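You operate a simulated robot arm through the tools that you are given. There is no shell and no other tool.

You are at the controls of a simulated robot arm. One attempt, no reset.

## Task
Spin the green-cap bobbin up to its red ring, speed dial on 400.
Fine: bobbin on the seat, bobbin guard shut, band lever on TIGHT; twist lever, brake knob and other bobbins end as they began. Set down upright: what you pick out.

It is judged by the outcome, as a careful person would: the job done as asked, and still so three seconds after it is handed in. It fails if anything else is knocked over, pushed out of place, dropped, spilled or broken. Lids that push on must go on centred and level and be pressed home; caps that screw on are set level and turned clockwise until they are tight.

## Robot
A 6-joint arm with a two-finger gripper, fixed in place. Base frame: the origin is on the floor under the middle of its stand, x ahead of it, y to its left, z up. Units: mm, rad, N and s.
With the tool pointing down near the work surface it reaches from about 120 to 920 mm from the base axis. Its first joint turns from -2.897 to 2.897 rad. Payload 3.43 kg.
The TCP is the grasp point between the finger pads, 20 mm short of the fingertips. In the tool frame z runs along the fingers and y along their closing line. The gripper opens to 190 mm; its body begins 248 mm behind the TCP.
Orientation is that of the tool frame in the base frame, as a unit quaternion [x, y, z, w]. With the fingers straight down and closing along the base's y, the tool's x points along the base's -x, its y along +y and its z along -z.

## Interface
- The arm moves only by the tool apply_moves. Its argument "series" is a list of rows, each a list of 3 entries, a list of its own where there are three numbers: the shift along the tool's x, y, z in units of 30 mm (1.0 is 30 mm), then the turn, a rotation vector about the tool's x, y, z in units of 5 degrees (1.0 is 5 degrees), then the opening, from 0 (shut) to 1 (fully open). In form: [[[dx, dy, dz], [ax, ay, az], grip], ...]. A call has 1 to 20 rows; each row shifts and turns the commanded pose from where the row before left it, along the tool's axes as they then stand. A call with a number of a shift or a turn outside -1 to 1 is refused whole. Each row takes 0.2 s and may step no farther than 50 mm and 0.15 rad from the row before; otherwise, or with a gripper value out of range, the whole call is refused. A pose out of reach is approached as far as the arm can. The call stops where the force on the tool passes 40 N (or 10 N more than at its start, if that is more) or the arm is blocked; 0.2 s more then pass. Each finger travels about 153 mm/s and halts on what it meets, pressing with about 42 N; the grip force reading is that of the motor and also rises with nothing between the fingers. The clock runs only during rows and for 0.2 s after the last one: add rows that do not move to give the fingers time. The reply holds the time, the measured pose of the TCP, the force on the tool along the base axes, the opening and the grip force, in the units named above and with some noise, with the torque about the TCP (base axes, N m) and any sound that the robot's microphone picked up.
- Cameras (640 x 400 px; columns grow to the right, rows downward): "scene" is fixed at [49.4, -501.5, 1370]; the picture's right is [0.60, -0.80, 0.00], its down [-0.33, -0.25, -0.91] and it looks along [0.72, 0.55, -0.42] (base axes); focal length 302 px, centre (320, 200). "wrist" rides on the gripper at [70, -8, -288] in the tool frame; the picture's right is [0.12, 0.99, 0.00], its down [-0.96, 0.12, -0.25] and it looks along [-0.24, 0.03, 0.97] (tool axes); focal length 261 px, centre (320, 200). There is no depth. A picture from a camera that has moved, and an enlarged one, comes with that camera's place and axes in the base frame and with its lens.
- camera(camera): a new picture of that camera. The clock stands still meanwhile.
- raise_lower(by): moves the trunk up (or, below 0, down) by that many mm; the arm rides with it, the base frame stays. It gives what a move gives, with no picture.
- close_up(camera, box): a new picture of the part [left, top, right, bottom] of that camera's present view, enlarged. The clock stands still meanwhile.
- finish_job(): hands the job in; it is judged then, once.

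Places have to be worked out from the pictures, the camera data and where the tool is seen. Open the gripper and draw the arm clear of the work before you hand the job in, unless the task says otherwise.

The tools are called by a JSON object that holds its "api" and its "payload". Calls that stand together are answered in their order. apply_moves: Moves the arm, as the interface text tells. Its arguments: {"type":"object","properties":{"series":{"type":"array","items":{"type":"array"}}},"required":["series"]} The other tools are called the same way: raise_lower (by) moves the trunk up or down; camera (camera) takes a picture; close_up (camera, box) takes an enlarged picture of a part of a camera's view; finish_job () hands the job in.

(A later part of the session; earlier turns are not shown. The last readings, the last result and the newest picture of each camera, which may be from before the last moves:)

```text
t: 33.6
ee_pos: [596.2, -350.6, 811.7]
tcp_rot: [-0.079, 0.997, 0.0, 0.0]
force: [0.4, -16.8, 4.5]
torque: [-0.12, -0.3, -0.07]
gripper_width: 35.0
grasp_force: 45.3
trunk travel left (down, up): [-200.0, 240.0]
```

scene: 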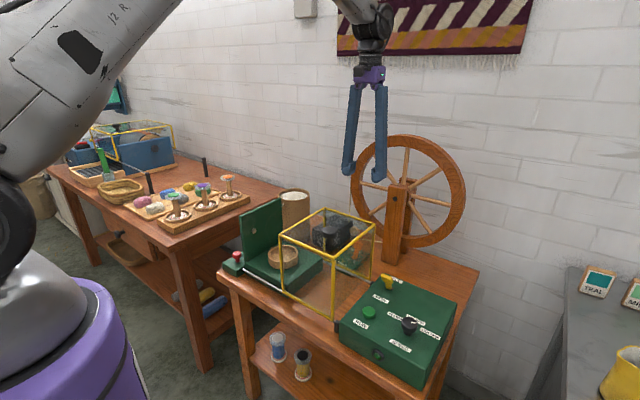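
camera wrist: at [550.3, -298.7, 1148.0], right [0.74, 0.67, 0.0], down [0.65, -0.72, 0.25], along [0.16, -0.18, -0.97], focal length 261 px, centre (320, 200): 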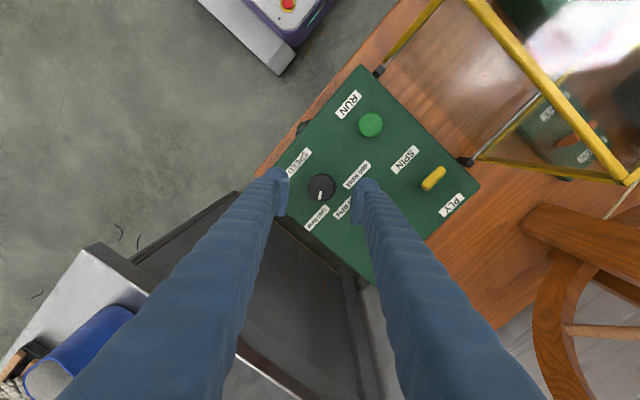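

Moving 2 mm relieved about 19 N, so stiffness is roughly 10 N/mm. I'll relieve the rest and keep turning with a little compensation per row.

{"api": "apply_moves", "payload": {"series": [[[0, -0.055, 0], [0, 0, 0], 0.15], [[0, -0.015, 0], [0, 0, -1], 0.15], [[0, -0.015, 0], [0, 0, -1], 0.15], [[0, -0.015, 0], [0, 0, -1], 0.15], [[0, -0.015, 0], [0, 0, -1], 0.15]]}}

{"api": "close_up", "payload": {"camera": "wrist", "box": [250, 130, 410, 250]}}

```text
t: 34.8
ee_pos: [596.8, -352.3, 812.7]
tcp_rot: [-0.252, 0.968, 0.001, 0.0]
force: [9.9, 14.1, 8.9]
torque: [0.33, -0.4, 0.01]
gripper_width: 35.1
grasp_force: 44.6
trunk travel left (down, up): [-200.0, 240.0]
```

```text
3.33 times, centred on (330, 190) of wrist
camera zoom: at [538.6, -393.9, 1100.1], right [-0.59, 0.81, 0.0], down [0.78, 0.57, 0.25], along [0.2, 0.15, -0.97], focal length 869 px, centre (287, 233)
```

zoom: 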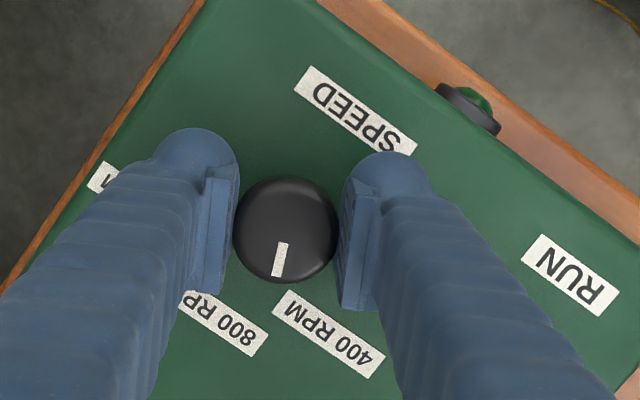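

The dial is at about +27° now and 400 lies around +55 to +60°. I'll relieve the small load and turn about 30° more.

{"api": "apply_moves", "payload": {"series": [[[-0.05, 0.025, 0], [0, 0, 0], 0.15], [[0, 0, 0], [0, 0, -1], 0.15], [[0, 0, 0], [0, 0, -1], 0.15], [[0, 0, 0], [0, 0, -1], 0.15], [[0, 0, 0], [0, 0, -1], 0.15], [[0, 0, 0], [0, 0, -1], 0.15]]}}

{"api": "close_up", "payload": {"camera": "wrist", "box": [250, 130, 410, 250]}}

```text
t: 36.2
ee_pos: [598.5, -351.9, 812.9]
tcp_rot: [-0.454, 0.891, 0.0, 0.0]
force: [3.5, -9.8, 1.8]
torque: [-0.26, 0.02, -0.04]
gripper_width: 35.1
grasp_force: 45.5
trunk travel left (down, up): [-200.0, 240.0]
```

```text
3.33 times, centred on (330, 190) of wrist
camera zoom: at [562.2, -415.3, 1100.1], right [-0.87, 0.49, 0.0], down [0.47, 0.85, 0.25], along [0.12, 0.22, -0.97], focal length 869 px, centre (287, 233)
```

zoom: 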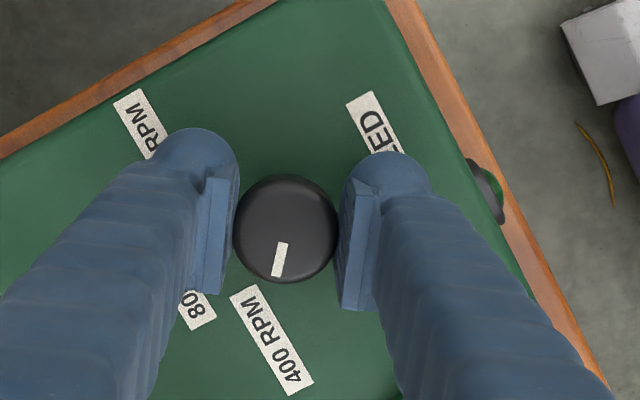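

The pointer is at about 52–55°, nearly on 400. By symmetry with the starting 1200 position it needs about 5–6° more, so I'll turn that and then open.

{"api": "apply_moves", "payload": {"series": [[[0, 0, 0], [0, 0, -0.7], 0.15], [[0, 0, 0], [0, 0, -0.6], 0.15], [[0, 0, 0], [0, 0, 0], 0.15], [[0, 0, 0], [0, 0, 0], 0.35], [[0, 0, 0], [0, 0, 0], 0.35]]}}

{"api": "close_up", "payload": {"camera": "wrist", "box": [250, 130, 410, 250]}}

```text
t: 37.4
ee_pos: [598.3, -352.3, 812.2]
tcp_rot: [-0.504, 0.863, 0.002, -0.001]
force: [-1.0, 0.0, 0.1]
torque: [0.08, 0.01, 0.01]
gripper_width: 66.4
grasp_force: 0.0
trunk travel left (down, up): [-200.0, 240.0]
```

```text
3.33 times, centred on (330, 190) of wrist
camera zoom: at [569.2, -418.1, 1099.9], right [-0.92, 0.38, 0.0], down [0.37, 0.89, 0.25], along [0.09, 0.23, -0.97], focal length 869 px, centre (287, 233)
```

zoom: 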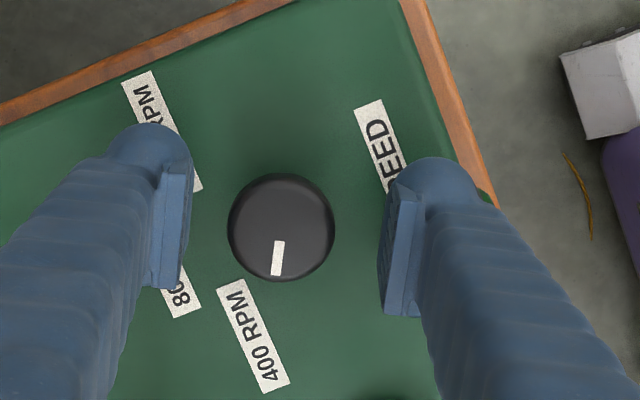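

The pointer now sits at about +60°, the mirror of the original -59°. I'll raise and level the yaw back, then verify from above.

{"api": "apply_moves", "payload": {"series": [[[0, 0, -0.6], [0, 0, 0], 0.35], [[0, 0, -1], [0, 0, 0], 0.35], [[0, 0, -1], [0, 0, 0], 0.35], [[0, 0, -1], [0, 0, 0], 0.35], [[0, 0, -1], [0, 0, 1], 0.35], [[0, 0, -1], [0, 0, 1], 0.35], [[0, 0, -1], [0, 0, 1], 0.35], [[0, 0, -1], [0, 0, 1], 0.35], [[0, 0, -1], [0, 0, 1], 0.35], [[0, 0, 0], [0, 0, 1], 0.35], [[0, 0, 0], [0, 0, 1], 0.35], [[0, 0, 0], [0, 0, 1], 0.35], [[0, 0, 0], [0, 0, 1], 0.35], [[0, 0, 0], [0, 0, 1], 0.35], [[0, 0, 0], [0, 0, 1], 0.35], [[0, 0, 0], [0, 0, 1], 0.35]]}}

{"api": "close_up", "payload": {"camera": "wrist", "box": [270, 120, 430, 260]}}

{"api": "close_up", "payload": {"camera": "scene", "box": [350, 270, 470, 370]}}

```text
t: 40.8
ee_pos: [598.5, -352.5, 1070.8]
tcp_rot: [-0.004, 1.0, 0.0, -0.001]
force: [0.1, 0.1, 0.5]
torque: [0.01, 0.0, -0.02]
gripper_width: 66.3
grasp_force: 0.1
trunk travel left (down, up): [-200.0, 240.0]
```

```text
2.86 times, centred on (350, 190) of wrist
camera zoom: at [526.6, -361.4, 1358.4], right [-0.13, 0.99, 0.0], down [0.96, 0.12, 0.25], along [0.24, 0.03, -0.97], focal length 745 px, centre (234, 229)
```

zoom: 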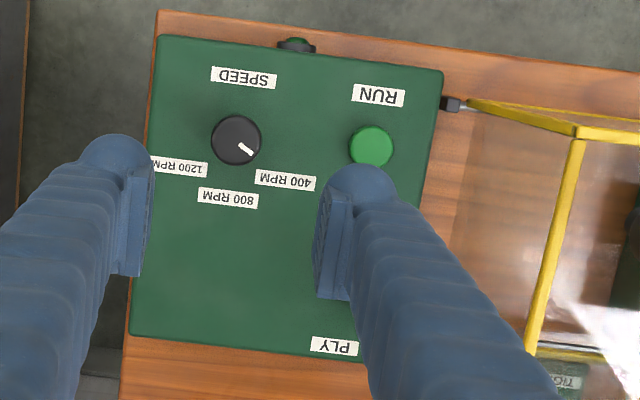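

```text
4.00 times, centred on (410, 320) of scene
camera zoom: at [49.4, -501.5, 1370.0], right [0.6, -0.8, 0.0], down [-0.33, -0.25, -0.91], along [0.72, 0.55, -0.42], focal length 1206 px, centre (-40, -280)
```

zoom: 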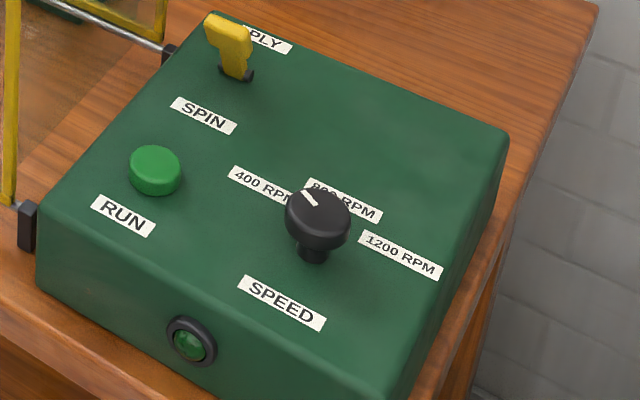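

The dial now reads 400, with the twist lever still on SPIN. Next I'll travel to the green-cap bobbin near (567, 614), keeping high.

{"api": "apply_moves", "payload": {"series": [[[0, 1, -1], [0, 0, 0], 0.5], [[0, 1, -1], [0, 0, 0], 0.5], [[0, 1, 0], [0, 0, 0], 0.5], [[0, 1, 0], [0, 0, 0], 0.5], [[0, 1, 0], [0, 0, 0], 0.5], [[0, 1, 0], [0, 0, 0], 0.5], [[0, 1, 0], [0, 0, 0], 0.5], [[0, 1, 0], [0, 0, 0], 0.5], [[0, 1, 0], [0, 0, 0], 0.5], [[0, 1, 0], [0, 0, 0], 0.5], [[0, 1, 0], [0, 0, 0], 0.5], [[0, 1, 0], [0, 0, 0], 0.5], [[0, 1, 0], [0, 0, 0], 0.5], [[0, 1, 0], [0, 0, 0], 0.5], [[0, 1, 0], [0, 0, 0], 0.5], [[0, 1, 0], [0, 0, 0], 0.5], [[0, 1, 0], [0, 0, 0], 0.5], [[0, 1, 0], [0, 0, 0], 0.5], [[0, 1, 0], [0, 0, 0], 0.5], [[0, 1, 0], [0, 0, 0], 0.5]]}}

{"api": "apply_moves", "payload": {"series": [[[0.1, 1, 0], [0, 0, 0], 0.55], [[0.1, 1, 0], [0, 0, 0], 0.55], [[0.1, 1, 0], [0, 0, 0], 0.55], [[0.1, 1, 0], [0, 0, 0], 0.55], [[0.1, 1, 0], [0, 0, 0], 0.55], [[0.1, 1, 0], [0, 0, 0], 0.55], [[0.1, 1, 0], [0, 0, 0], 0.55], [[0.1, 1, 0], [0, 0, 0], 0.55], [[0.1, 1, 0], [0, 0, 0], 0.55], [[0.1, 1, 0], [0, 0, 0], 0.55], [[0, 1, 0], [0, 0, 0], 0.55], [[0, 1, 0], [0, 0, 0], 0.55]]}}

{"api": "camera", "payload": {"camera": "wrist"}}

{"api": "camera", "payload": {"camera": "scene"}}

```text
t: 45.0
ee_pos: [590.3, 249.3, 1129.4]
tcp_rot: [-0.006, 1.0, 0.0, -0.001]
force: [-0.7, 0.5, 0.1]
torque: [-0.04, 0.01, -0.03]
gripper_width: 94.8
grasp_force: 0.0
trunk travel left (down, up): [-200.0, 240.0]
```

```text
t: 47.6
ee_pos: [556.1, 607.3, 1127.9]
tcp_rot: [-0.006, 1.0, 0.0, -0.001]
force: [0.4, -0.2, -0.8]
torque: [-0.06, -0.04, 0.01]
gripper_width: 104.5
grasp_force: 0.0
trunk travel left (down, up): [-200.0, 240.0]
```

```text
taken
camera wrist: at [485.9, 598.8, 1416.4], right [-0.13, 0.99, 0.0], down [0.96, 0.13, 0.24], along [0.24, 0.03, -0.97], focal length 261 px, centre (320, 200)
```

wrist: 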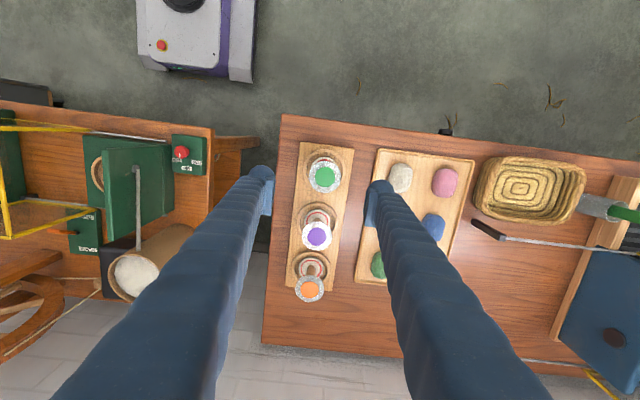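

```text
taken
```

scene: 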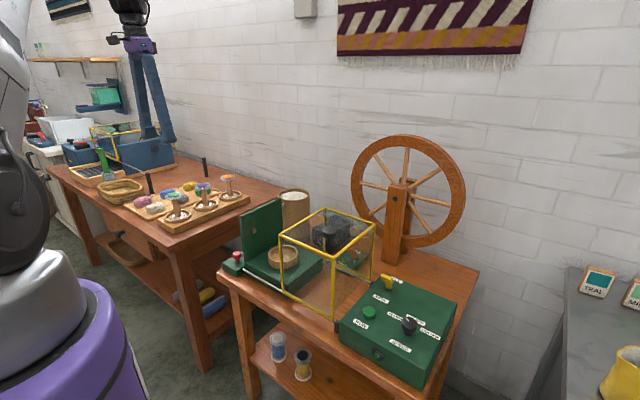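

The arm is now above the bobbin rack with the green cap nearly below. I'll zoom in to refine its position and see the fill.

{"api": "close_up", "payload": {"camera": "wrist", "box": [280, 130, 380, 230]}}

{"api": "close_up", "payload": {"camera": "scene", "box": [150, 165, 230, 235]}}

```text
4.00 times, centred on (330, 180) of wrist
camera zoom: at [485.9, 598.8, 1416.4], right [-0.13, 0.99, 0.0], down [0.96, 0.13, 0.24], along [0.24, 0.03, -0.97], focal length 1043 px, centre (280, 280)
```

zoom: 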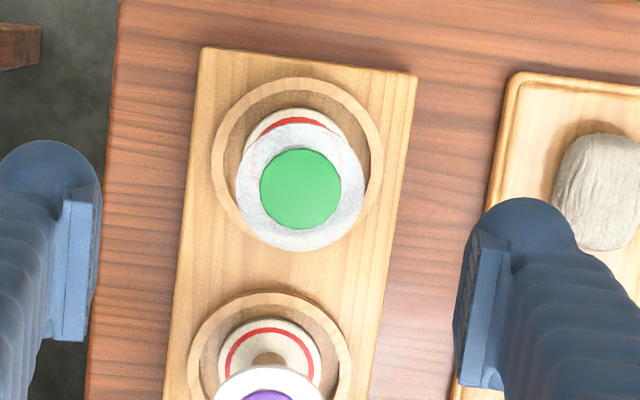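

```text
5.71 times, centred on (190, 200) of scene
camera zoom: at [49.4, -501.5, 1370.0], right [0.6, -0.8, 0.0], down [-0.33, -0.25, -0.91], along [0.72, 0.55, -0.42], focal length 1723 px, centre (1063, 200)
```

zoom: 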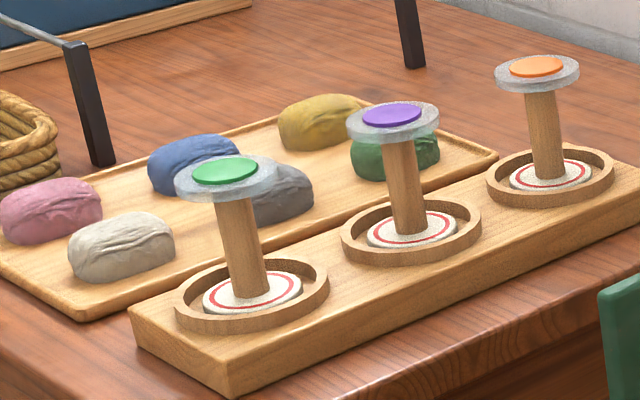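

The cap is at about (566, 620, 895), with the top flange about 64 mm across. I'll centre over it, descend to z≈985, and check again.

{"api": "apply_moves", "payload": {"series": [[[-0.17, 0.21, 0], [0, 0, 0.14], 0.5], [[-0.17, 0.21, 0], [0, 0, 0], 0.5], [[0, 0, 1], [0, 0, 0], 0.5], [[0, 0, 1], [0, 0, 0], 0.5], [[0, 0, 1], [0, 0, 0], 0.5], [[0, 0, 1], [0, 0, 0], 0.5], [[0, 0, 0.8], [0, 0, 0], 0.5], [[0, 0, 0], [0, 0, 0], 0.5]]}}

{"api": "close_up", "payload": {"camera": "wrist", "box": [240, 120, 400, 240]}}

{"api": "close_up", "payload": {"camera": "scene", "box": [130, 130, 250, 235]}}

```text
t: 49.4
ee_pos: [568.6, 622.1, 987.5]
tcp_rot: [0.0, 1.0, 0.0, 0.0]
force: [-0.3, -0.1, 0.3]
torque: [-0.03, -0.02, -0.05]
gripper_width: 94.8
grasp_force: 0.0
trunk travel left (down, up): [-200.0, 240.0]
```

```text
3.33 times, centred on (320, 180) of wrist
camera zoom: at [497.1, 612.6, 1274.8], right [-0.12, 0.99, 0.0], down [0.96, 0.11, 0.25], along [0.24, 0.03, -0.97], focal length 869 px, centre (320, 267)
```

zoom: 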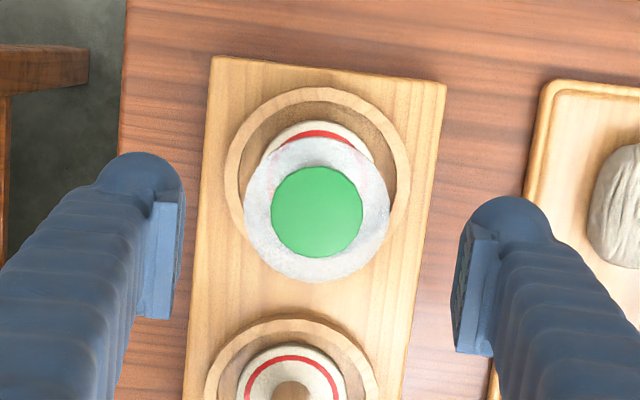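

```text
3.81 times, centred on (190, 182) of scene
camera zoom: at [49.4, -501.5, 1370.0], right [0.6, -0.8, 0.0], down [-0.33, -0.25, -0.91], along [0.72, 0.55, -0.42], focal length 1149 px, centre (815, 267)
```

zoom: 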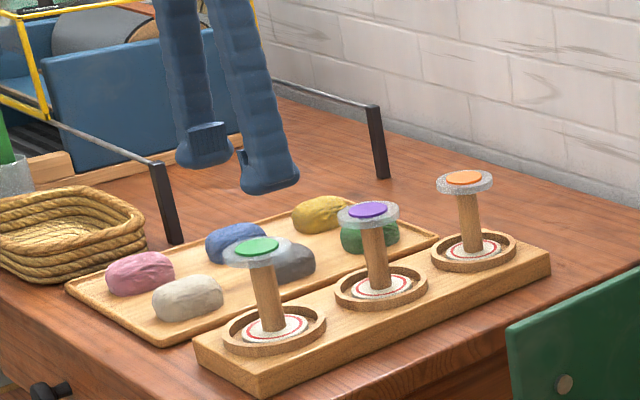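

The cap centre is at about (567.4, 619.9). I'll correct about 2 mm and descend so the pads straddle the top flange at z≈890.

{"api": "apply_moves", "payload": {"series": [[[0.04, -0.07, 0.6], [0, 0, 0], 0.5], [[0, 0, 0.8], [0, 0, 0], 0.5], [[0, 0, 0.8], [0, 0, 0], 0.5], [[0, 0, 0.8], [0, 0, 0], 0.5], [[0, 0, 0.25], [0, 0, 0], 0.5], [[0, 0, 0], [0, 0, 0], 0.5]]}}

{"api": "close_up", "payload": {"camera": "wrist", "box": [240, 120, 400, 240]}}

{"api": "close_up", "payload": {"camera": "scene", "box": [140, 150, 230, 235]}}

```text
t: 50.8
ee_pos: [568.3, 618.9, 889.7]
tcp_rot: [0.001, 1.0, 0.0, -0.001]
force: [-1.3, -0.8, -0.2]
torque: [0.02, 0.01, -0.02]
gripper_width: 95.0
grasp_force: 0.0
trunk travel left (down, up): [-200.0, 240.0]
```

```text
3.33 times, centred on (320, 180) of wrist
camera zoom: at [495.4, 610.2, 1178.2], right [-0.12, 0.99, 0.0], down [0.96, 0.11, 0.25], along [0.24, 0.03, -0.97], focal length 869 px, centre (320, 267)
```

zoom: 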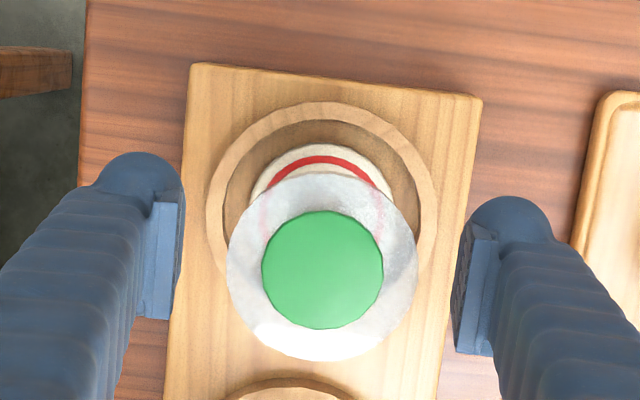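

```text
4.71 times, centred on (185, 192) of scene
camera zoom: at [49.4, -501.5, 1370.0], right [0.6, -0.8, 0.0], down [-0.33, -0.25, -0.91], along [0.72, 0.55, -0.42], focal length 1419 px, centre (955, 235)
```

zoom: 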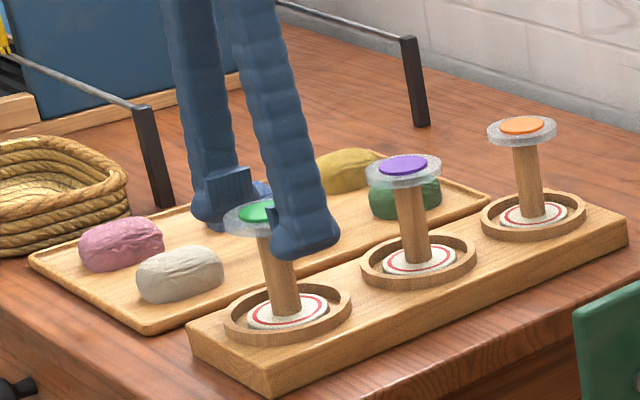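

The flange is centred between the pads, so I'll close on it.

{"api": "apply_moves", "payload": {"series": [[[0, 0, 0], [0, 0, 0], 0.28], [[0, 0, 0], [0, 0, 0], 0.28], [[0, 0, 0], [0, 0, 0], 0.28]]}}

{"api": "close_up", "payload": {"camera": "wrist", "box": [240, 120, 400, 240]}}

```text
t: 51.6
ee_pos: [566.5, 619.5, 890.9]
tcp_rot: [0.001, 1.0, 0.0, 0.0]
force: [0.4, -0.6, 0.0]
torque: [0.03, -0.01, 0.02]
gripper_width: 62.4
grasp_force: 41.9
trunk travel left (down, up): [-200.0, 240.0]
```

```text
3.33 times, centred on (320, 180) of wrist
camera zoom: at [495.5, 610.2, 1178.2], right [-0.12, 0.99, 0.0], down [0.96, 0.11, 0.25], along [0.24, 0.03, -0.97], focal length 869 px, centre (320, 267)
```

zoom: 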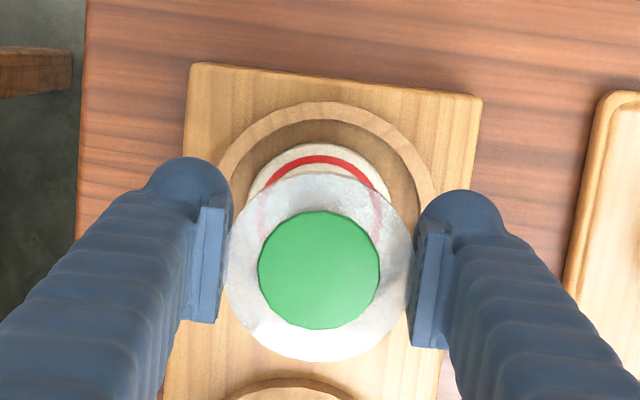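

It's gripped at 62.4 mm. I'll lift straight up slowly and check.

{"api": "apply_moves", "payload": {"series": [[[0, 0, -0.2], [0, 0, 0], 0.28], [[0, 0, -0.4], [0, 0, 0], 0.28], [[0, 0, -0.6], [0, 0, 0], 0.28], [[0, 0, -0.8], [0, 0, 0], 0.28], [[0, 0, -0.8], [0, 0, 0], 0.28], [[0, 0, -0.8], [0, 0, 0], 0.28]]}}

{"api": "close_up", "payload": {"camera": "scene", "box": [120, 110, 240, 235]}}

{"api": "close_up", "payload": {"camera": "wrist", "box": [240, 120, 400, 240]}}

```text
t: 53.0
ee_pos: [565.9, 619.2, 998.1]
tcp_rot: [0.002, 1.0, 0.001, -0.001]
force: [0.6, 0.0, -0.3]
torque: [0.03, -0.03, -0.01]
gripper_width: 62.5
grasp_force: 42.3
trunk travel left (down, up): [-200.0, 240.0]
```

```text
3.20 times, centred on (180, 172) of scene
camera zoom: at [49.4, -501.5, 1370.0], right [0.6, -0.8, 0.0], down [-0.33, -0.25, -0.91], along [0.72, 0.55, -0.42], focal length 965 px, centre (768, 288)
```

zoom: 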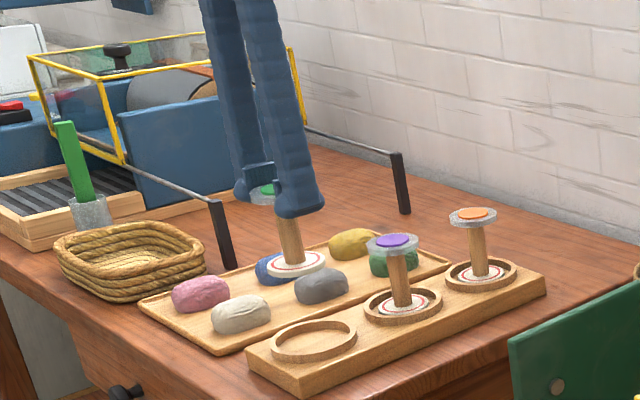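

```text
3.33 times, centred on (320, 180) of wrist
camera zoom: at [493.8, 610.0, 1285.9], right [-0.12, 0.99, 0.0], down [0.96, 0.11, 0.25], along [0.24, 0.03, -0.97], focal length 869 px, centre (320, 267)
```

zoom: 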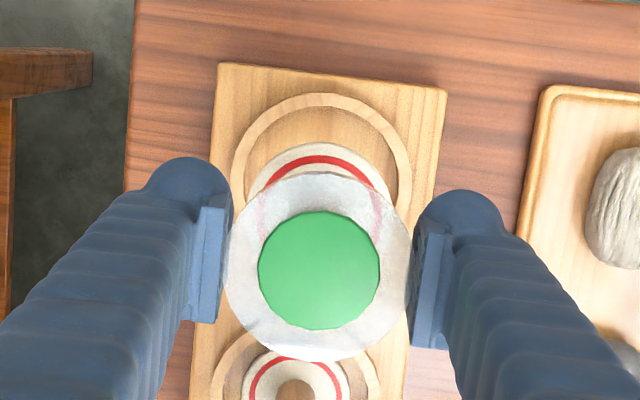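

The bobbin came up upright. I'll raise to z≈1100 to clear the green panel and carry it over toward the seat at (646, 108).

{"api": "apply_moves", "payload": {"series": [[[0, 0, -0.85], [0, 0, 0], 0.28], [[0, 0, -0.85], [0, 0, 0], 0.28], [[0, 0, -0.85], [0, 0, 0], 0.28], [[0, 0, -0.85], [0, 0, 0], 0.28], [[0, -0.3, 0], [0, 0, 0], 0.28], [[-0.1, -0.6, 0], [0, 0, 0], 0.28], [[-0.2, -0.9, 0], [0, 0, 0], 0.28], [[-0.2, -0.9, 0], [0, 0, 0], 0.28], [[-0.2, -0.9, 0], [0, 0, 0], 0.28], [[-0.2, -0.9, 0], [0, 0, 0], 0.28], [[-0.2, -0.9, 0], [0, 0, 0], 0.28], [[-0.2, -0.9, 0], [0, 0, 0], 0.28], [[-0.2, -0.9, 0], [0, 0, 0], 0.28], [[-0.2, -0.9, 0], [0, 0, 0], 0.28], [[-0.2, -0.9, 0], [0, 0, 0], 0.28], [[-0.2, -0.9, 0], [0, 0, 0], 0.28], [[-0.2, -0.9, 0], [0, 0, 0], 0.28], [[-0.2, -0.9, 0], [0, 0, 0], 0.28]]}}

{"api": "apply_moves", "payload": {"series": [[[-0.1, -0.9, 0], [0, 0, 0], 0.28], [[-0.1, -0.9, 0], [0, 0, 0], 0.28], [[0, -0.9, 0], [0, 0, 0], 0.28], [[0, -0.9, 0], [0, 0, 0], 0.28], [[0, -0.9, 0], [0, 0, 0], 0.28], [[0, -0.6, 0], [0, 0, 0], 0.28], [[0, -0.24, 0], [0, 0, 0], 0.28], [[0, 0, 0], [0, 0, 0], 0.28]]}}

{"api": "camera", "payload": {"camera": "wrist"}}

{"api": "close_up", "payload": {"camera": "scene", "box": [200, 120, 400, 290]}}

```text
t: 56.8
ee_pos: [639.9, 267.2, 1098.7]
tcp_rot: [0.001, 1.0, 0.0, -0.001]
force: [-0.6, 0.4, -1.3]
torque: [0.01, 0.01, -0.01]
gripper_width: 62.3
grasp_force: 42.1
trunk travel left (down, up): [-200.0, 240.0]
```

```text
t: 58.6
ee_pos: [645.2, 105.6, 1098.9]
tcp_rot: [0.002, 1.0, 0.0, -0.001]
force: [-0.7, -0.8, -0.9]
torque: [-0.02, 0.03, -0.02]
gripper_width: 62.3
grasp_force: 42.1
trunk travel left (down, up): [-200.0, 240.0]
```

```text
taken
camera wrist: at [574.5, 97.3, 1387.1], right [-0.12, 0.99, 0.0], down [0.96, 0.11, 0.25], along [0.24, 0.03, -0.97], focal length 261 px, centre (320, 200)
```

wrist: 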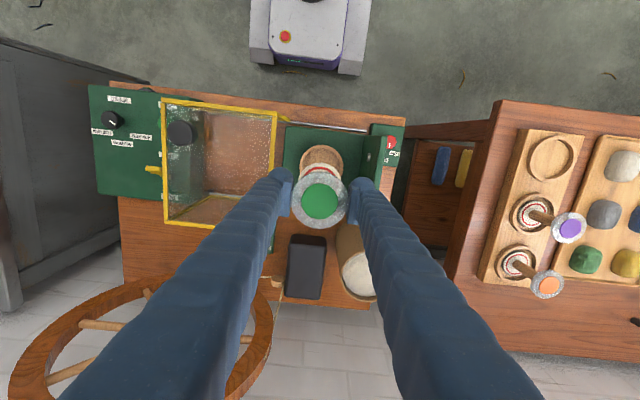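

```text
2.35 times, centred on (300, 205) of scene
camera zoom: at [49.4, -501.5, 1370.0], right [0.6, -0.8, 0.0], down [-0.33, -0.25, -0.91], along [0.72, 0.55, -0.42], focal length 710 px, centre (367, 188)
```

zoom: 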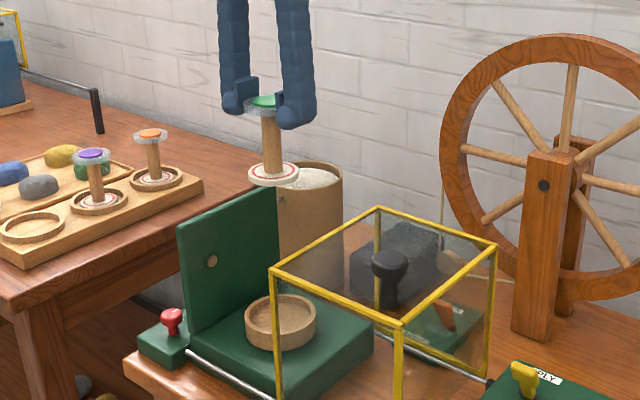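

I'm over the seat area with the bobbin upright. I'll zoom the wrist view to refine the seat's centre.

{"api": "close_up", "payload": {"camera": "wrist", "box": [270, 110, 410, 240]}}

```text
3.08 times, centred on (340, 175) of wrist
camera zoom: at [574.5, 97.3, 1387.1], right [-0.12, 0.99, 0.0], down [0.96, 0.11, 0.25], along [0.24, 0.03, -0.97], focal length 802 px, centre (258, 277)
```

zoom: 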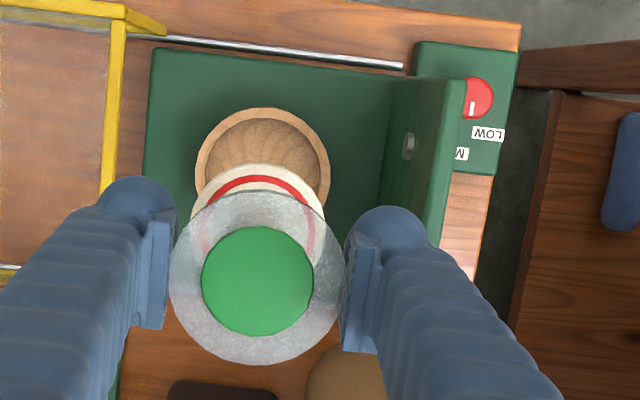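

The seat centre is at about (647, 109) with its rim near z≈780, and the bobbin's bottom hangs about 100 mm below the TCP. I'll correct the centring and lower to z≈905.

{"api": "apply_moves", "payload": {"series": [[[0.04, 0.1, 0.5], [0, 0, 0], 0.28], [[0, 0, 0.9], [0, 0, 0], 0.28], [[0, 0, 0.9], [0, 0, 0], 0.28], [[0, 0, 0.9], [0, 0, 0], 0.28], [[0, 0, 0.9], [0, 0, 0], 0.28], [[0, 0, 0.9], [0, 0, 0], 0.28], [[0, 0, 0.9], [0, 0, 0], 0.28], [[0, 0, 0.5], [0, 0, 0], 0.28], [[0, 0, 0], [0, 0, 0], 0.28]]}}

{"api": "close_up", "payload": {"camera": "wrist", "box": [240, 110, 400, 250]}}

{"api": "close_up", "payload": {"camera": "scene", "box": [220, 180, 340, 300]}}

```text
t: 60.6
ee_pos: [645.3, 108.0, 906.4]
tcp_rot: [0.001, 1.0, 0.0, -0.002]
force: [0.3, 0.4, -0.2]
torque: [0.0, -0.03, 0.03]
gripper_width: 62.3
grasp_force: 41.6
trunk travel left (down, up): [-200.0, 240.0]
```

```text
2.86 times, centred on (320, 180) of wrist
camera zoom: at [574.1, 100.7, 1195.3], right [-0.12, 0.99, 0.0], down [0.96, 0.11, 0.25], along [0.24, 0.03, -0.97], focal length 745 px, centre (320, 257)
```

zoom: 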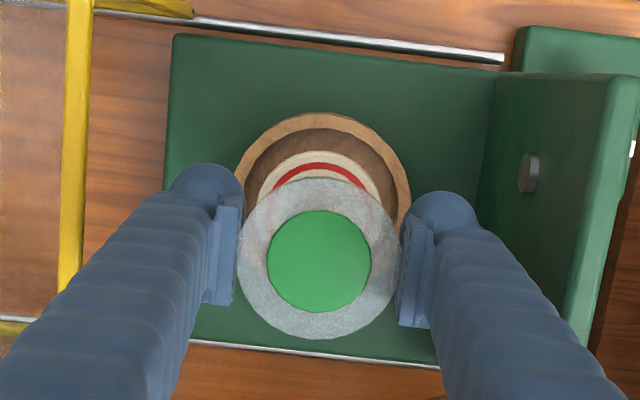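

```text
3.33 times, centred on (280, 240) of scene
camera zoom: at [49.4, -501.5, 1370.0], right [0.6, -0.8, 0.0], down [-0.33, -0.25, -0.91], along [0.72, 0.55, -0.42], focal length 1005 px, centre (453, 67)
```

zoom: 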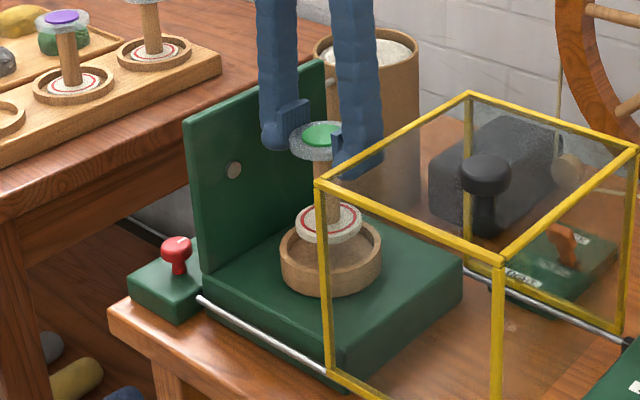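

The bobbin is centred over the dish within about 2 mm. I'll correct that and lower 24 mm, then continue in small steps watching for contact force.

{"api": "apply_moves", "payload": {"series": [[[0.05, 0.04, 0.3], [0, 0, 0], 0.28], [[0, 0, 0.4], [0, 0, 0], 0.28], [[0, 0, 0.1], [0, 0, 0], 0.28], [[0, 0, 0], [0, 0, 0], 0.28]]}}

{"api": "close_up", "payload": {"camera": "scene", "box": [240, 200, 320, 290]}}

```text
t: 61.6
ee_pos: [644.5, 111.0, 883.9]
tcp_rot: [0.001, 1.0, 0.0, -0.001]
force: [-0.5, 0.1, -1.0]
torque: [-0.01, 0.0, 0.0]
gripper_width: 62.7
grasp_force: 42.1
trunk travel left (down, up): [-200.0, 240.0]
```

```text
4.44 times, centred on (280, 245) of scene
camera zoom: at [49.4, -501.5, 1370.0], right [0.6, -0.8, 0.0], down [-0.33, -0.25, -0.91], along [0.72, 0.55, -0.42], focal length 1340 px, centre (498, 0)
```

zoom: 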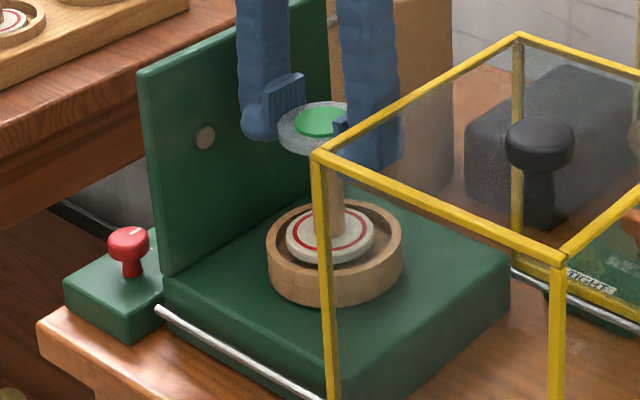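

The flange is just inside the rim and centred, so I'll lower in 3 mm steps.

{"api": "apply_moves", "payload": {"series": [[[0, 0, 0.1], [0, 0, 0], 0.28], [[0, 0, 0.1], [0, 0, 0], 0.28], [[0, 0, 0.1], [0, 0, 0], 0.28]]}}

{"api": "apply_moves", "payload": {"series": [[[0, 0, 0.07], [0, 0, 0], 0.28], [[0, 0, 0.07], [0, 0, 0], 0.28]]}}

{"api": "close_up", "payload": {"camera": "scene", "box": [240, 200, 320, 290]}}

```text
t: 62.4
ee_pos: [644.0, 110.6, 873.7]
tcp_rot: [0.001, 1.0, 0.001, -0.001]
force: [-0.2, -0.3, -1.4]
torque: [0.01, 0.03, -0.01]
gripper_width: 62.4
grasp_force: 42.2
trunk travel left (down, up): [-200.0, 240.0]
```

```text
t: 63.0
ee_pos: [643.7, 110.0, 872.6]
tcp_rot: [0.001, 1.0, 0.0, -0.001]
force: [-1.5, -0.1, 24.1]
torque: [-0.01, 0.38, -0.02]
gripper_width: 62.2
grasp_force: 41.7
trunk travel left (down, up): [-200.0, 240.0]
```

```text
4.44 times, centred on (280, 245) of scene
camera zoom: at [49.4, -501.5, 1370.0], right [0.6, -0.8, 0.0], down [-0.33, -0.25, -0.91], along [0.72, 0.55, -0.42], focal length 1340 px, centre (498, 0)
```

zoom: 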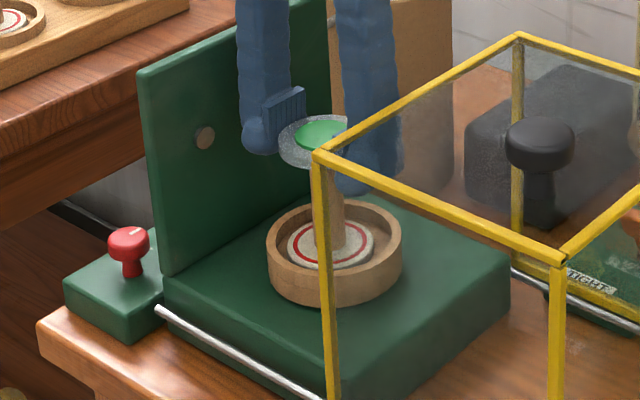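

Contact: 24 N upward at z≈872.6, so the bobbin stands on the seat floor. I'll relieve the load and open gently.

{"api": "apply_moves", "payload": {"series": [[[0, 0, -0.07], [0, 0, 0], 0.28], [[0, 0, 0], [0, 0, 0], 0.28], [[0, 0, 0], [0, 0, 0], 0.36], [[0, 0, 0], [0, 0, 0], 0.45], [[0, 0, 0], [0, 0, 0], 0.45]]}}

{"api": "close_up", "payload": {"camera": "wrist", "box": [240, 110, 400, 250]}}

{"api": "close_up", "payload": {"camera": "scene", "box": [240, 200, 320, 290]}}

```text
t: 64.2
ee_pos: [642.7, 111.0, 872.4]
tcp_rot: [0.001, 1.0, -0.001, -0.001]
force: [0.7, -0.4, -0.1]
torque: [0.0, 0.01, 0.0]
gripper_width: 85.5
grasp_force: 0.0
trunk travel left (down, up): [-200.0, 240.0]
```

```text
2.86 times, centred on (320, 180) of wrist
camera zoom: at [571.8, 102.2, 1159.9], right [-0.12, 0.99, 0.0], down [0.96, 0.11, 0.25], along [0.24, 0.03, -0.97], focal length 745 px, centre (320, 257)
```

zoom: 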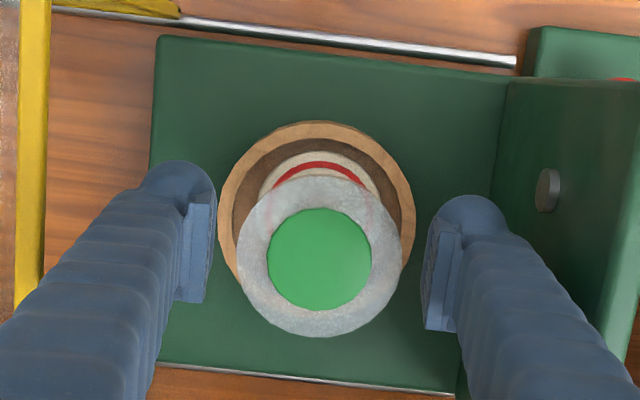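

```text
4.44 times, centred on (280, 245) of scene
camera zoom: at [49.4, -501.5, 1370.0], right [0.6, -0.8, 0.0], down [-0.33, -0.25, -0.91], along [0.72, 0.55, -0.42], focal length 1340 px, centre (498, 0)
```

zoom: 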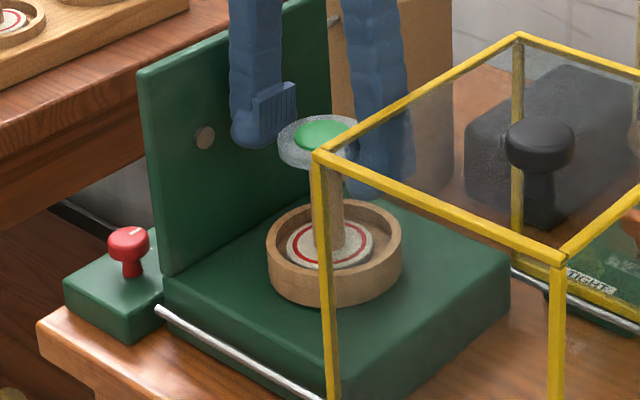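

The bobbin stands free and centred in the seat. I'll raise straight up and move over the guard's black knob near (596, -114.5).

{"api": "apply_moves", "payload": {"series": [[[0, 0, -0.5], [0, 0, 0], 0.45], [[0, 0, -1], [0, 0, 0], 0.45], [[0, 0, -1], [0, 0, 0], 0.45], [[0, 0, -1], [0, 0, 0], 0.45], [[0, 0, -1], [0, 0, 0], 0.45], [[0, 0, -1], [0, 0, 0], 0.45], [[0, 0, -1], [0, 0, 0], 0.45], [[0, 0, -0.5], [0, 0, 0], 0.45], [[0.2, -0.94, 0], [0, 0, 0], 0.42], [[0.2, -0.94, 0], [0, 0, 0], 0.42], [[0.2, -0.94, 0], [0, 0, 0], 0.42], [[0.2, -0.94, 0], [0, 0, 0], 0.42], [[0.2, -0.94, 0], [0, 0, 0], 0.42], [[0.2, -0.94, 0], [0, 0, 0], 0.42], [[0.2, -0.94, 0], [0, 0, 0], 0.42], [[0.17, -0.94, 0], [0, 0, 0], 0.42], [[0, 0, 0], [0, 0, 0], 0.42]]}}

{"api": "camera", "payload": {"camera": "wrist"}}

{"api": "close_up", "payload": {"camera": "wrist", "box": [240, 110, 400, 250]}}

{"api": "close_up", "payload": {"camera": "scene", "box": [230, 150, 390, 290]}}

```text
t: 67.8
ee_pos: [595.4, -115.7, 1082.6]
tcp_rot: [0.002, 1.0, 0.0, -0.001]
force: [-1.1, -0.2, 0.7]
torque: [0.05, -0.01, -0.02]
gripper_width: 79.8
grasp_force: 0.0
trunk travel left (down, up): [-200.0, 240.0]
```

```text
taken
camera wrist: at [524.8, -124.3, 1370.3], right [-0.12, 0.99, 0.0], down [0.96, 0.11, 0.25], along [0.24, 0.03, -0.97], focal length 261 px, centre (320, 200)
```

wrist: 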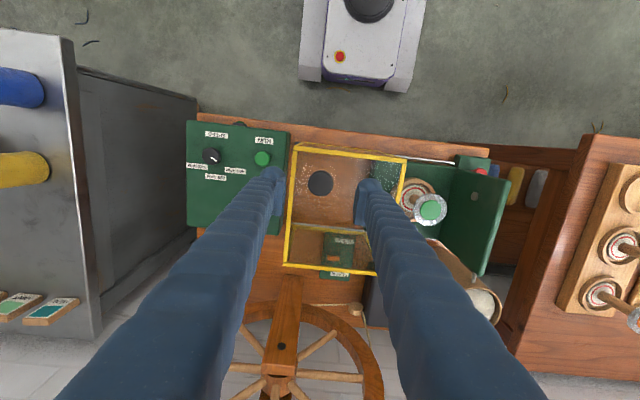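

```text
2.86 times, centred on (320, 180) of wrist
camera zoom: at [524.8, -124.3, 1370.3], right [-0.12, 0.99, 0.0], down [0.96, 0.11, 0.25], along [0.24, 0.03, -0.97], focal length 745 px, centre (320, 257)
```

zoom: 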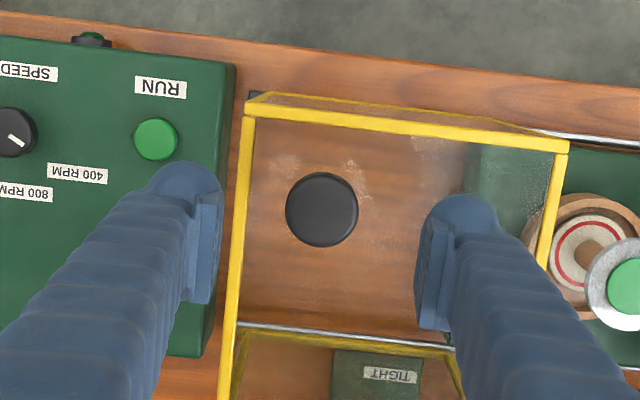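

```text
2.86 times, centred on (310, 220) of scene
camera zoom: at [49.4, -501.5, 1370.0], right [0.6, -0.8, 0.0], down [-0.33, -0.25, -0.91], along [0.72, 0.55, -0.42], focal length 862 px, centre (349, 143)
```

zoom: 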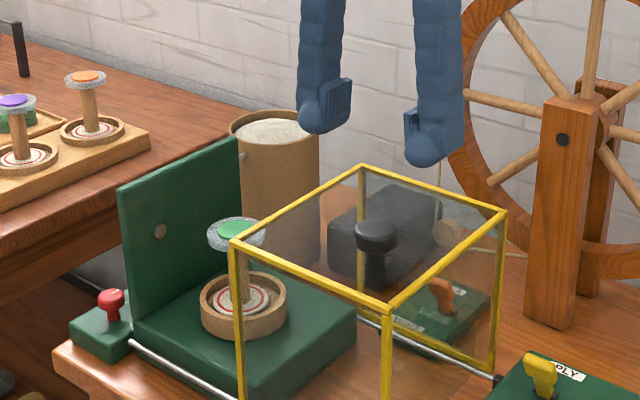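

The knob centre is at about (598.6, -114). I'll correct by 3 mm and descend to z≈975 around it.

{"api": "apply_moves", "payload": {"series": [[[-0.1, 0.05, 0.8], [0, 0, 0], 0.42], [[0, 0, 0.8], [0, 0, 0], 0.42], [[0, 0, 0.8], [0, 0, 0], 0.42], [[0, 0, 0.6], [0, 0, 0], 0.42], [[0, 0, 0.4], [0, 0, 0], 0.42], [[0, 0, 0], [0, 0, 0], 0.42]]}}

{"api": "close_up", "payload": {"camera": "wrist", "box": [240, 110, 400, 250]}}

{"api": "close_up", "payload": {"camera": "scene", "box": [270, 170, 390, 270]}}

```text
t: 69.2
ee_pos: [600.8, -112.9, 981.6]
tcp_rot: [0.001, 1.0, 0.0, 0.0]
force: [-0.2, -0.4, 0.2]
torque: [-0.01, 0.02, 0.01]
gripper_width: 80.0
grasp_force: 0.2
trunk travel left (down, up): [-200.0, 240.0]
```

```text
2.86 times, centred on (320, 180) of wrist
camera zoom: at [528.4, -120.7, 1268.3], right [-0.12, 0.99, 0.0], down [0.96, 0.11, 0.25], along [0.24, 0.03, -0.97], focal length 745 px, centre (320, 257)
```

zoom: 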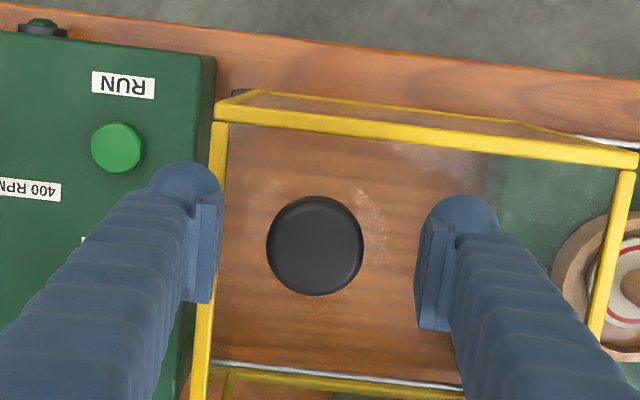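

```text
4.00 times, centred on (330, 220) of scene
camera zoom: at [49.4, -501.5, 1370.0], right [0.6, -0.8, 0.0], down [-0.33, -0.25, -0.91], along [0.72, 0.55, -0.42], focal length 1206 px, centre (280, 120)
```

zoom: 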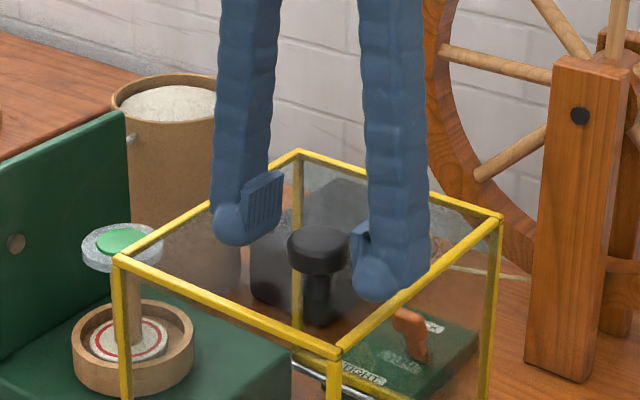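

The knob centre is at (599, -114). I'll go down 8 mm more and close on the cap.

{"api": "apply_moves", "payload": {"series": [[[0.05, -0.04, 0.27], [0, 0, 0], 0.42], [[0, 0, 0], [0, 0, 0], 0.42], [[0, 0, 0], [0, 0, 0], 0.18], [[0, 0, 0], [0, 0, 0], 0.18], [[0, 0, 0], [0, 0, 0], 0.18]]}}

{"api": "close_up", "payload": {"camera": "scene", "box": [270, 170, 390, 270]}}

```text
t: 70.4
ee_pos: [599.1, -114.2, 972.7]
tcp_rot: [0.001, 1.0, 0.0, 0.0]
force: [-1.0, -0.5, 0.9]
torque: [-0.01, -0.06, 0.0]
gripper_width: 38.6
grasp_force: 45.0
trunk travel left (down, up): [-200.0, 240.0]
```

```text
4.00 times, centred on (330, 220) of scene
camera zoom: at [49.4, -501.5, 1370.0], right [0.6, -0.8, 0.0], down [-0.33, -0.25, -0.91], along [0.72, 0.55, -0.42], focal length 1206 px, centre (280, 120)
```

zoom: 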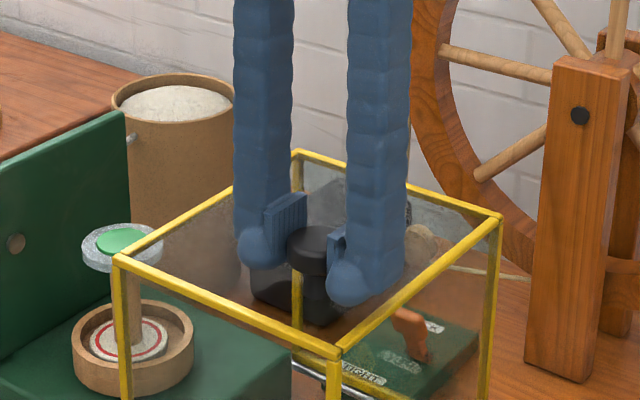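

The grip on the knob is balanced at 38.6 mm. I'll slide the guard toward the seat (+y) about 45 mm and check.

{"api": "apply_moves", "payload": {"series": [[[0, 0.15, 0], [0, 0, 0], 0.18], [[0, 0.25, 0], [0, 0, 0], 0.18], [[0, 0.35, 0], [0, 0, 0], 0.18], [[0, 0.35, 0], [0, 0, 0], 0.18], [[0, 0.35, 0], [0, 0, 0], 0.18]]}}

{"api": "close_up", "payload": {"camera": "scene", "box": [230, 150, 390, 290]}}

```text
t: 71.6
ee_pos: [598.5, -70.6, 972.2]
tcp_rot: [0.001, 1.0, 0.0, 0.0]
force: [4.8, 0.6, 7.6]
torque: [-0.25, 0.4, 0.06]
gripper_width: 38.8
grasp_force: 44.6
trunk travel left (down, up): [-200.0, 240.0]
```

```text
2.86 times, centred on (310, 220) of scene
camera zoom: at [49.4, -501.5, 1370.0], right [0.6, -0.8, 0.0], down [-0.33, -0.25, -0.91], along [0.72, 0.55, -0.42], focal length 862 px, centre (349, 143)
```

zoom: 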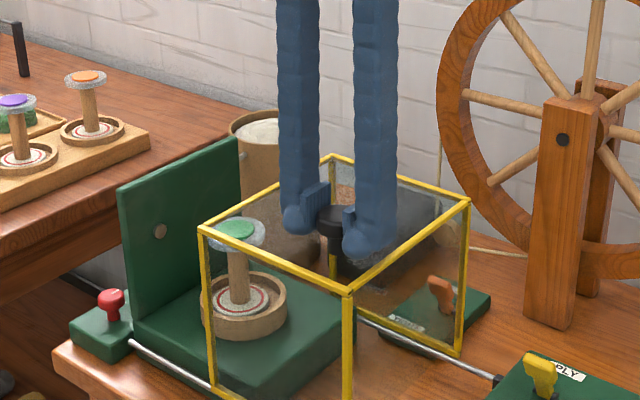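

The guard slides freely and the bobbin is passing inside it. I'll continue about 100 mm.

{"api": "apply_moves", "payload": {"series": [[[0, 0.35, 0], [0, 0, 0], 0.18], [[0, 0.4, 0], [0, 0, 0], 0.18], [[0, 0.4, 0], [0, 0, 0], 0.18], [[0, 0.4, 0], [0, 0, 0], 0.18], [[0, 0.4, 0], [0, 0, 0], 0.18], [[0, 0.4, 0], [0, 0, 0], 0.18], [[0, 0.4, 0], [0, 0, 0], 0.18], [[0, 0.4, 0], [0, 0, 0], 0.18]]}}

{"api": "close_up", "payload": {"camera": "scene", "box": [220, 150, 380, 290]}}

{"api": "camera", "payload": {"camera": "wrist"}}

```text
t: 73.4
ee_pos: [597.9, 24.5, 972.5]
tcp_rot: [0.001, 1.0, 0.001, 0.0]
force: [5.2, 0.9, 12.0]
torque: [-0.13, -0.35, -0.02]
gripper_width: 38.4
grasp_force: 44.9
trunk travel left (down, up): [-200.0, 240.0]
```

```text
2.86 times, centred on (300, 220) of scene
camera zoom: at [49.4, -501.5, 1370.0], right [0.6, -0.8, 0.0], down [-0.33, -0.25, -0.91], along [0.72, 0.55, -0.42], focal length 862 px, centre (377, 143)
```

zoom: 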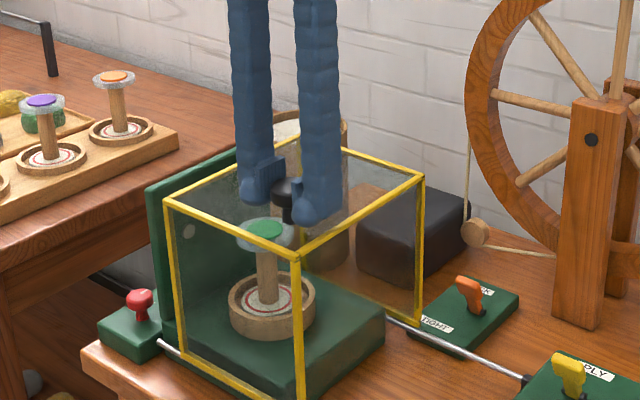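

```text
taken
camera wrist: at [526.7, 15.8, 1259.8], right [-0.12, 0.99, 0.0], down [0.96, 0.11, 0.25], along [0.24, 0.03, -0.97], focal length 261 px, centre (320, 200)
```

wrist: 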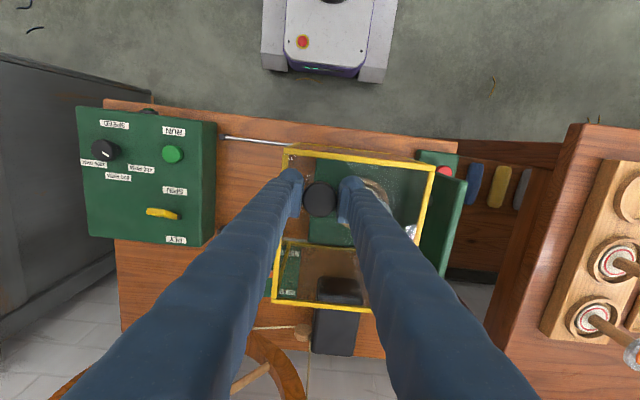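

About 35–40 mm remain to the panel. I'll continue in 6 mm steps until it meets the stop.

{"api": "apply_moves", "payload": {"series": [[[0, 0.3, 0], [0, 0, 0], 0.18], [[0, 0.3, 0], [0, 0, 0], 0.18], [[0, 0.2, 0], [0, 0, 0], 0.18], [[0, 0.15, 0], [0, 0, 0], 0.18], [[0, 0.12, 0], [0, 0, 0], 0.18], [[0, 0.1, 0], [0, 0, 0], 0.18], [[0, 0.1, 0], [0, 0, 0], 0.18]]}}

{"api": "close_up", "payload": {"camera": "scene", "box": [220, 150, 380, 290]}}

```text
t: 75.0
ee_pos: [598.2, 60.7, 972.7]
tcp_rot: [0.001, 1.0, 0.0, -0.002]
force: [7.2, -14.0, 0.5]
torque: [-0.06, -0.39, 0.06]
gripper_width: 37.9
grasp_force: 45.0
trunk travel left (down, up): [-200.0, 240.0]
```

```text
2.86 times, centred on (300, 220) of scene
camera zoom: at [49.4, -501.5, 1370.0], right [0.6, -0.8, 0.0], down [-0.33, -0.25, -0.91], along [0.72, 0.55, -0.42], focal length 862 px, centre (377, 143)
```

zoom: 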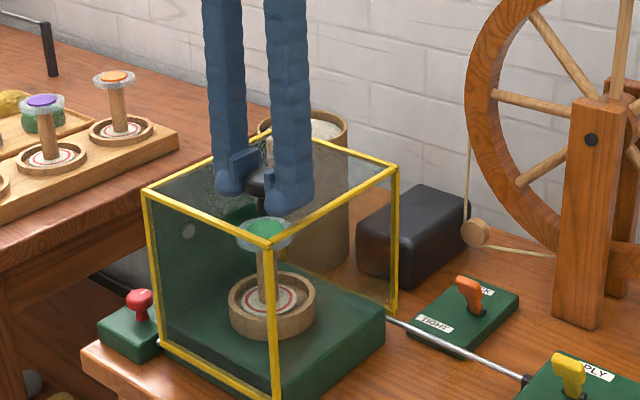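

The guard has reached the panel with a -14 N reaction. I'll press a little further to be sure it is home.

{"api": "apply_moves", "payload": {"series": [[[0, 0.06, 0], [0, 0, 0], 0.18], [[0, 0.06, 0], [0, 0, 0], 0.18], [[0, 0, 0], [0, 0, 0], 0.18]]}}

{"api": "close_up", "payload": {"camera": "wrist", "box": [300, 110, 500, 260]}}

```text
t: 75.5
ee_pos: [597.4, 60.2, 969.3]
tcp_rot: [0.0, 1.0, -0.001, -0.003]
force: [2.6, -12.6, -14.0]
torque: [-0.42, -0.65, 0.28]
gripper_width: 37.9
grasp_force: 45.5
trunk travel left (down, up): [-200.0, 240.0]
stopped in row 2: the force on the tool passed its limit at 43 N (the readings are from after the stop); the commanded pose is now the measured one
```

```text
2.67 times, centred on (400, 185) of wrist
camera zoom: at [527.3, 52.0, 1258.7], right [-0.12, 0.99, 0.0], down [0.96, 0.12, 0.24], along [0.24, 0.03, -0.97], focal length 695 px, centre (107, 240)
```

zoom: 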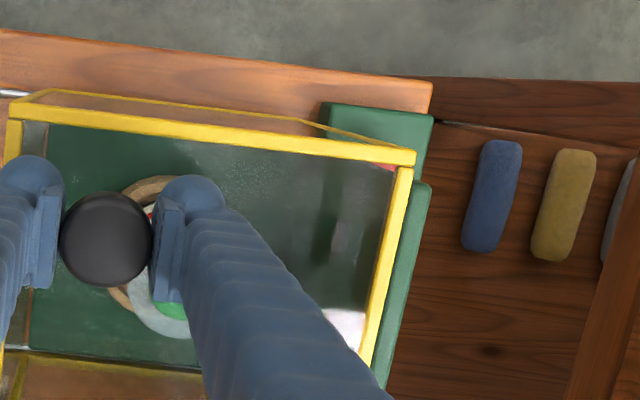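

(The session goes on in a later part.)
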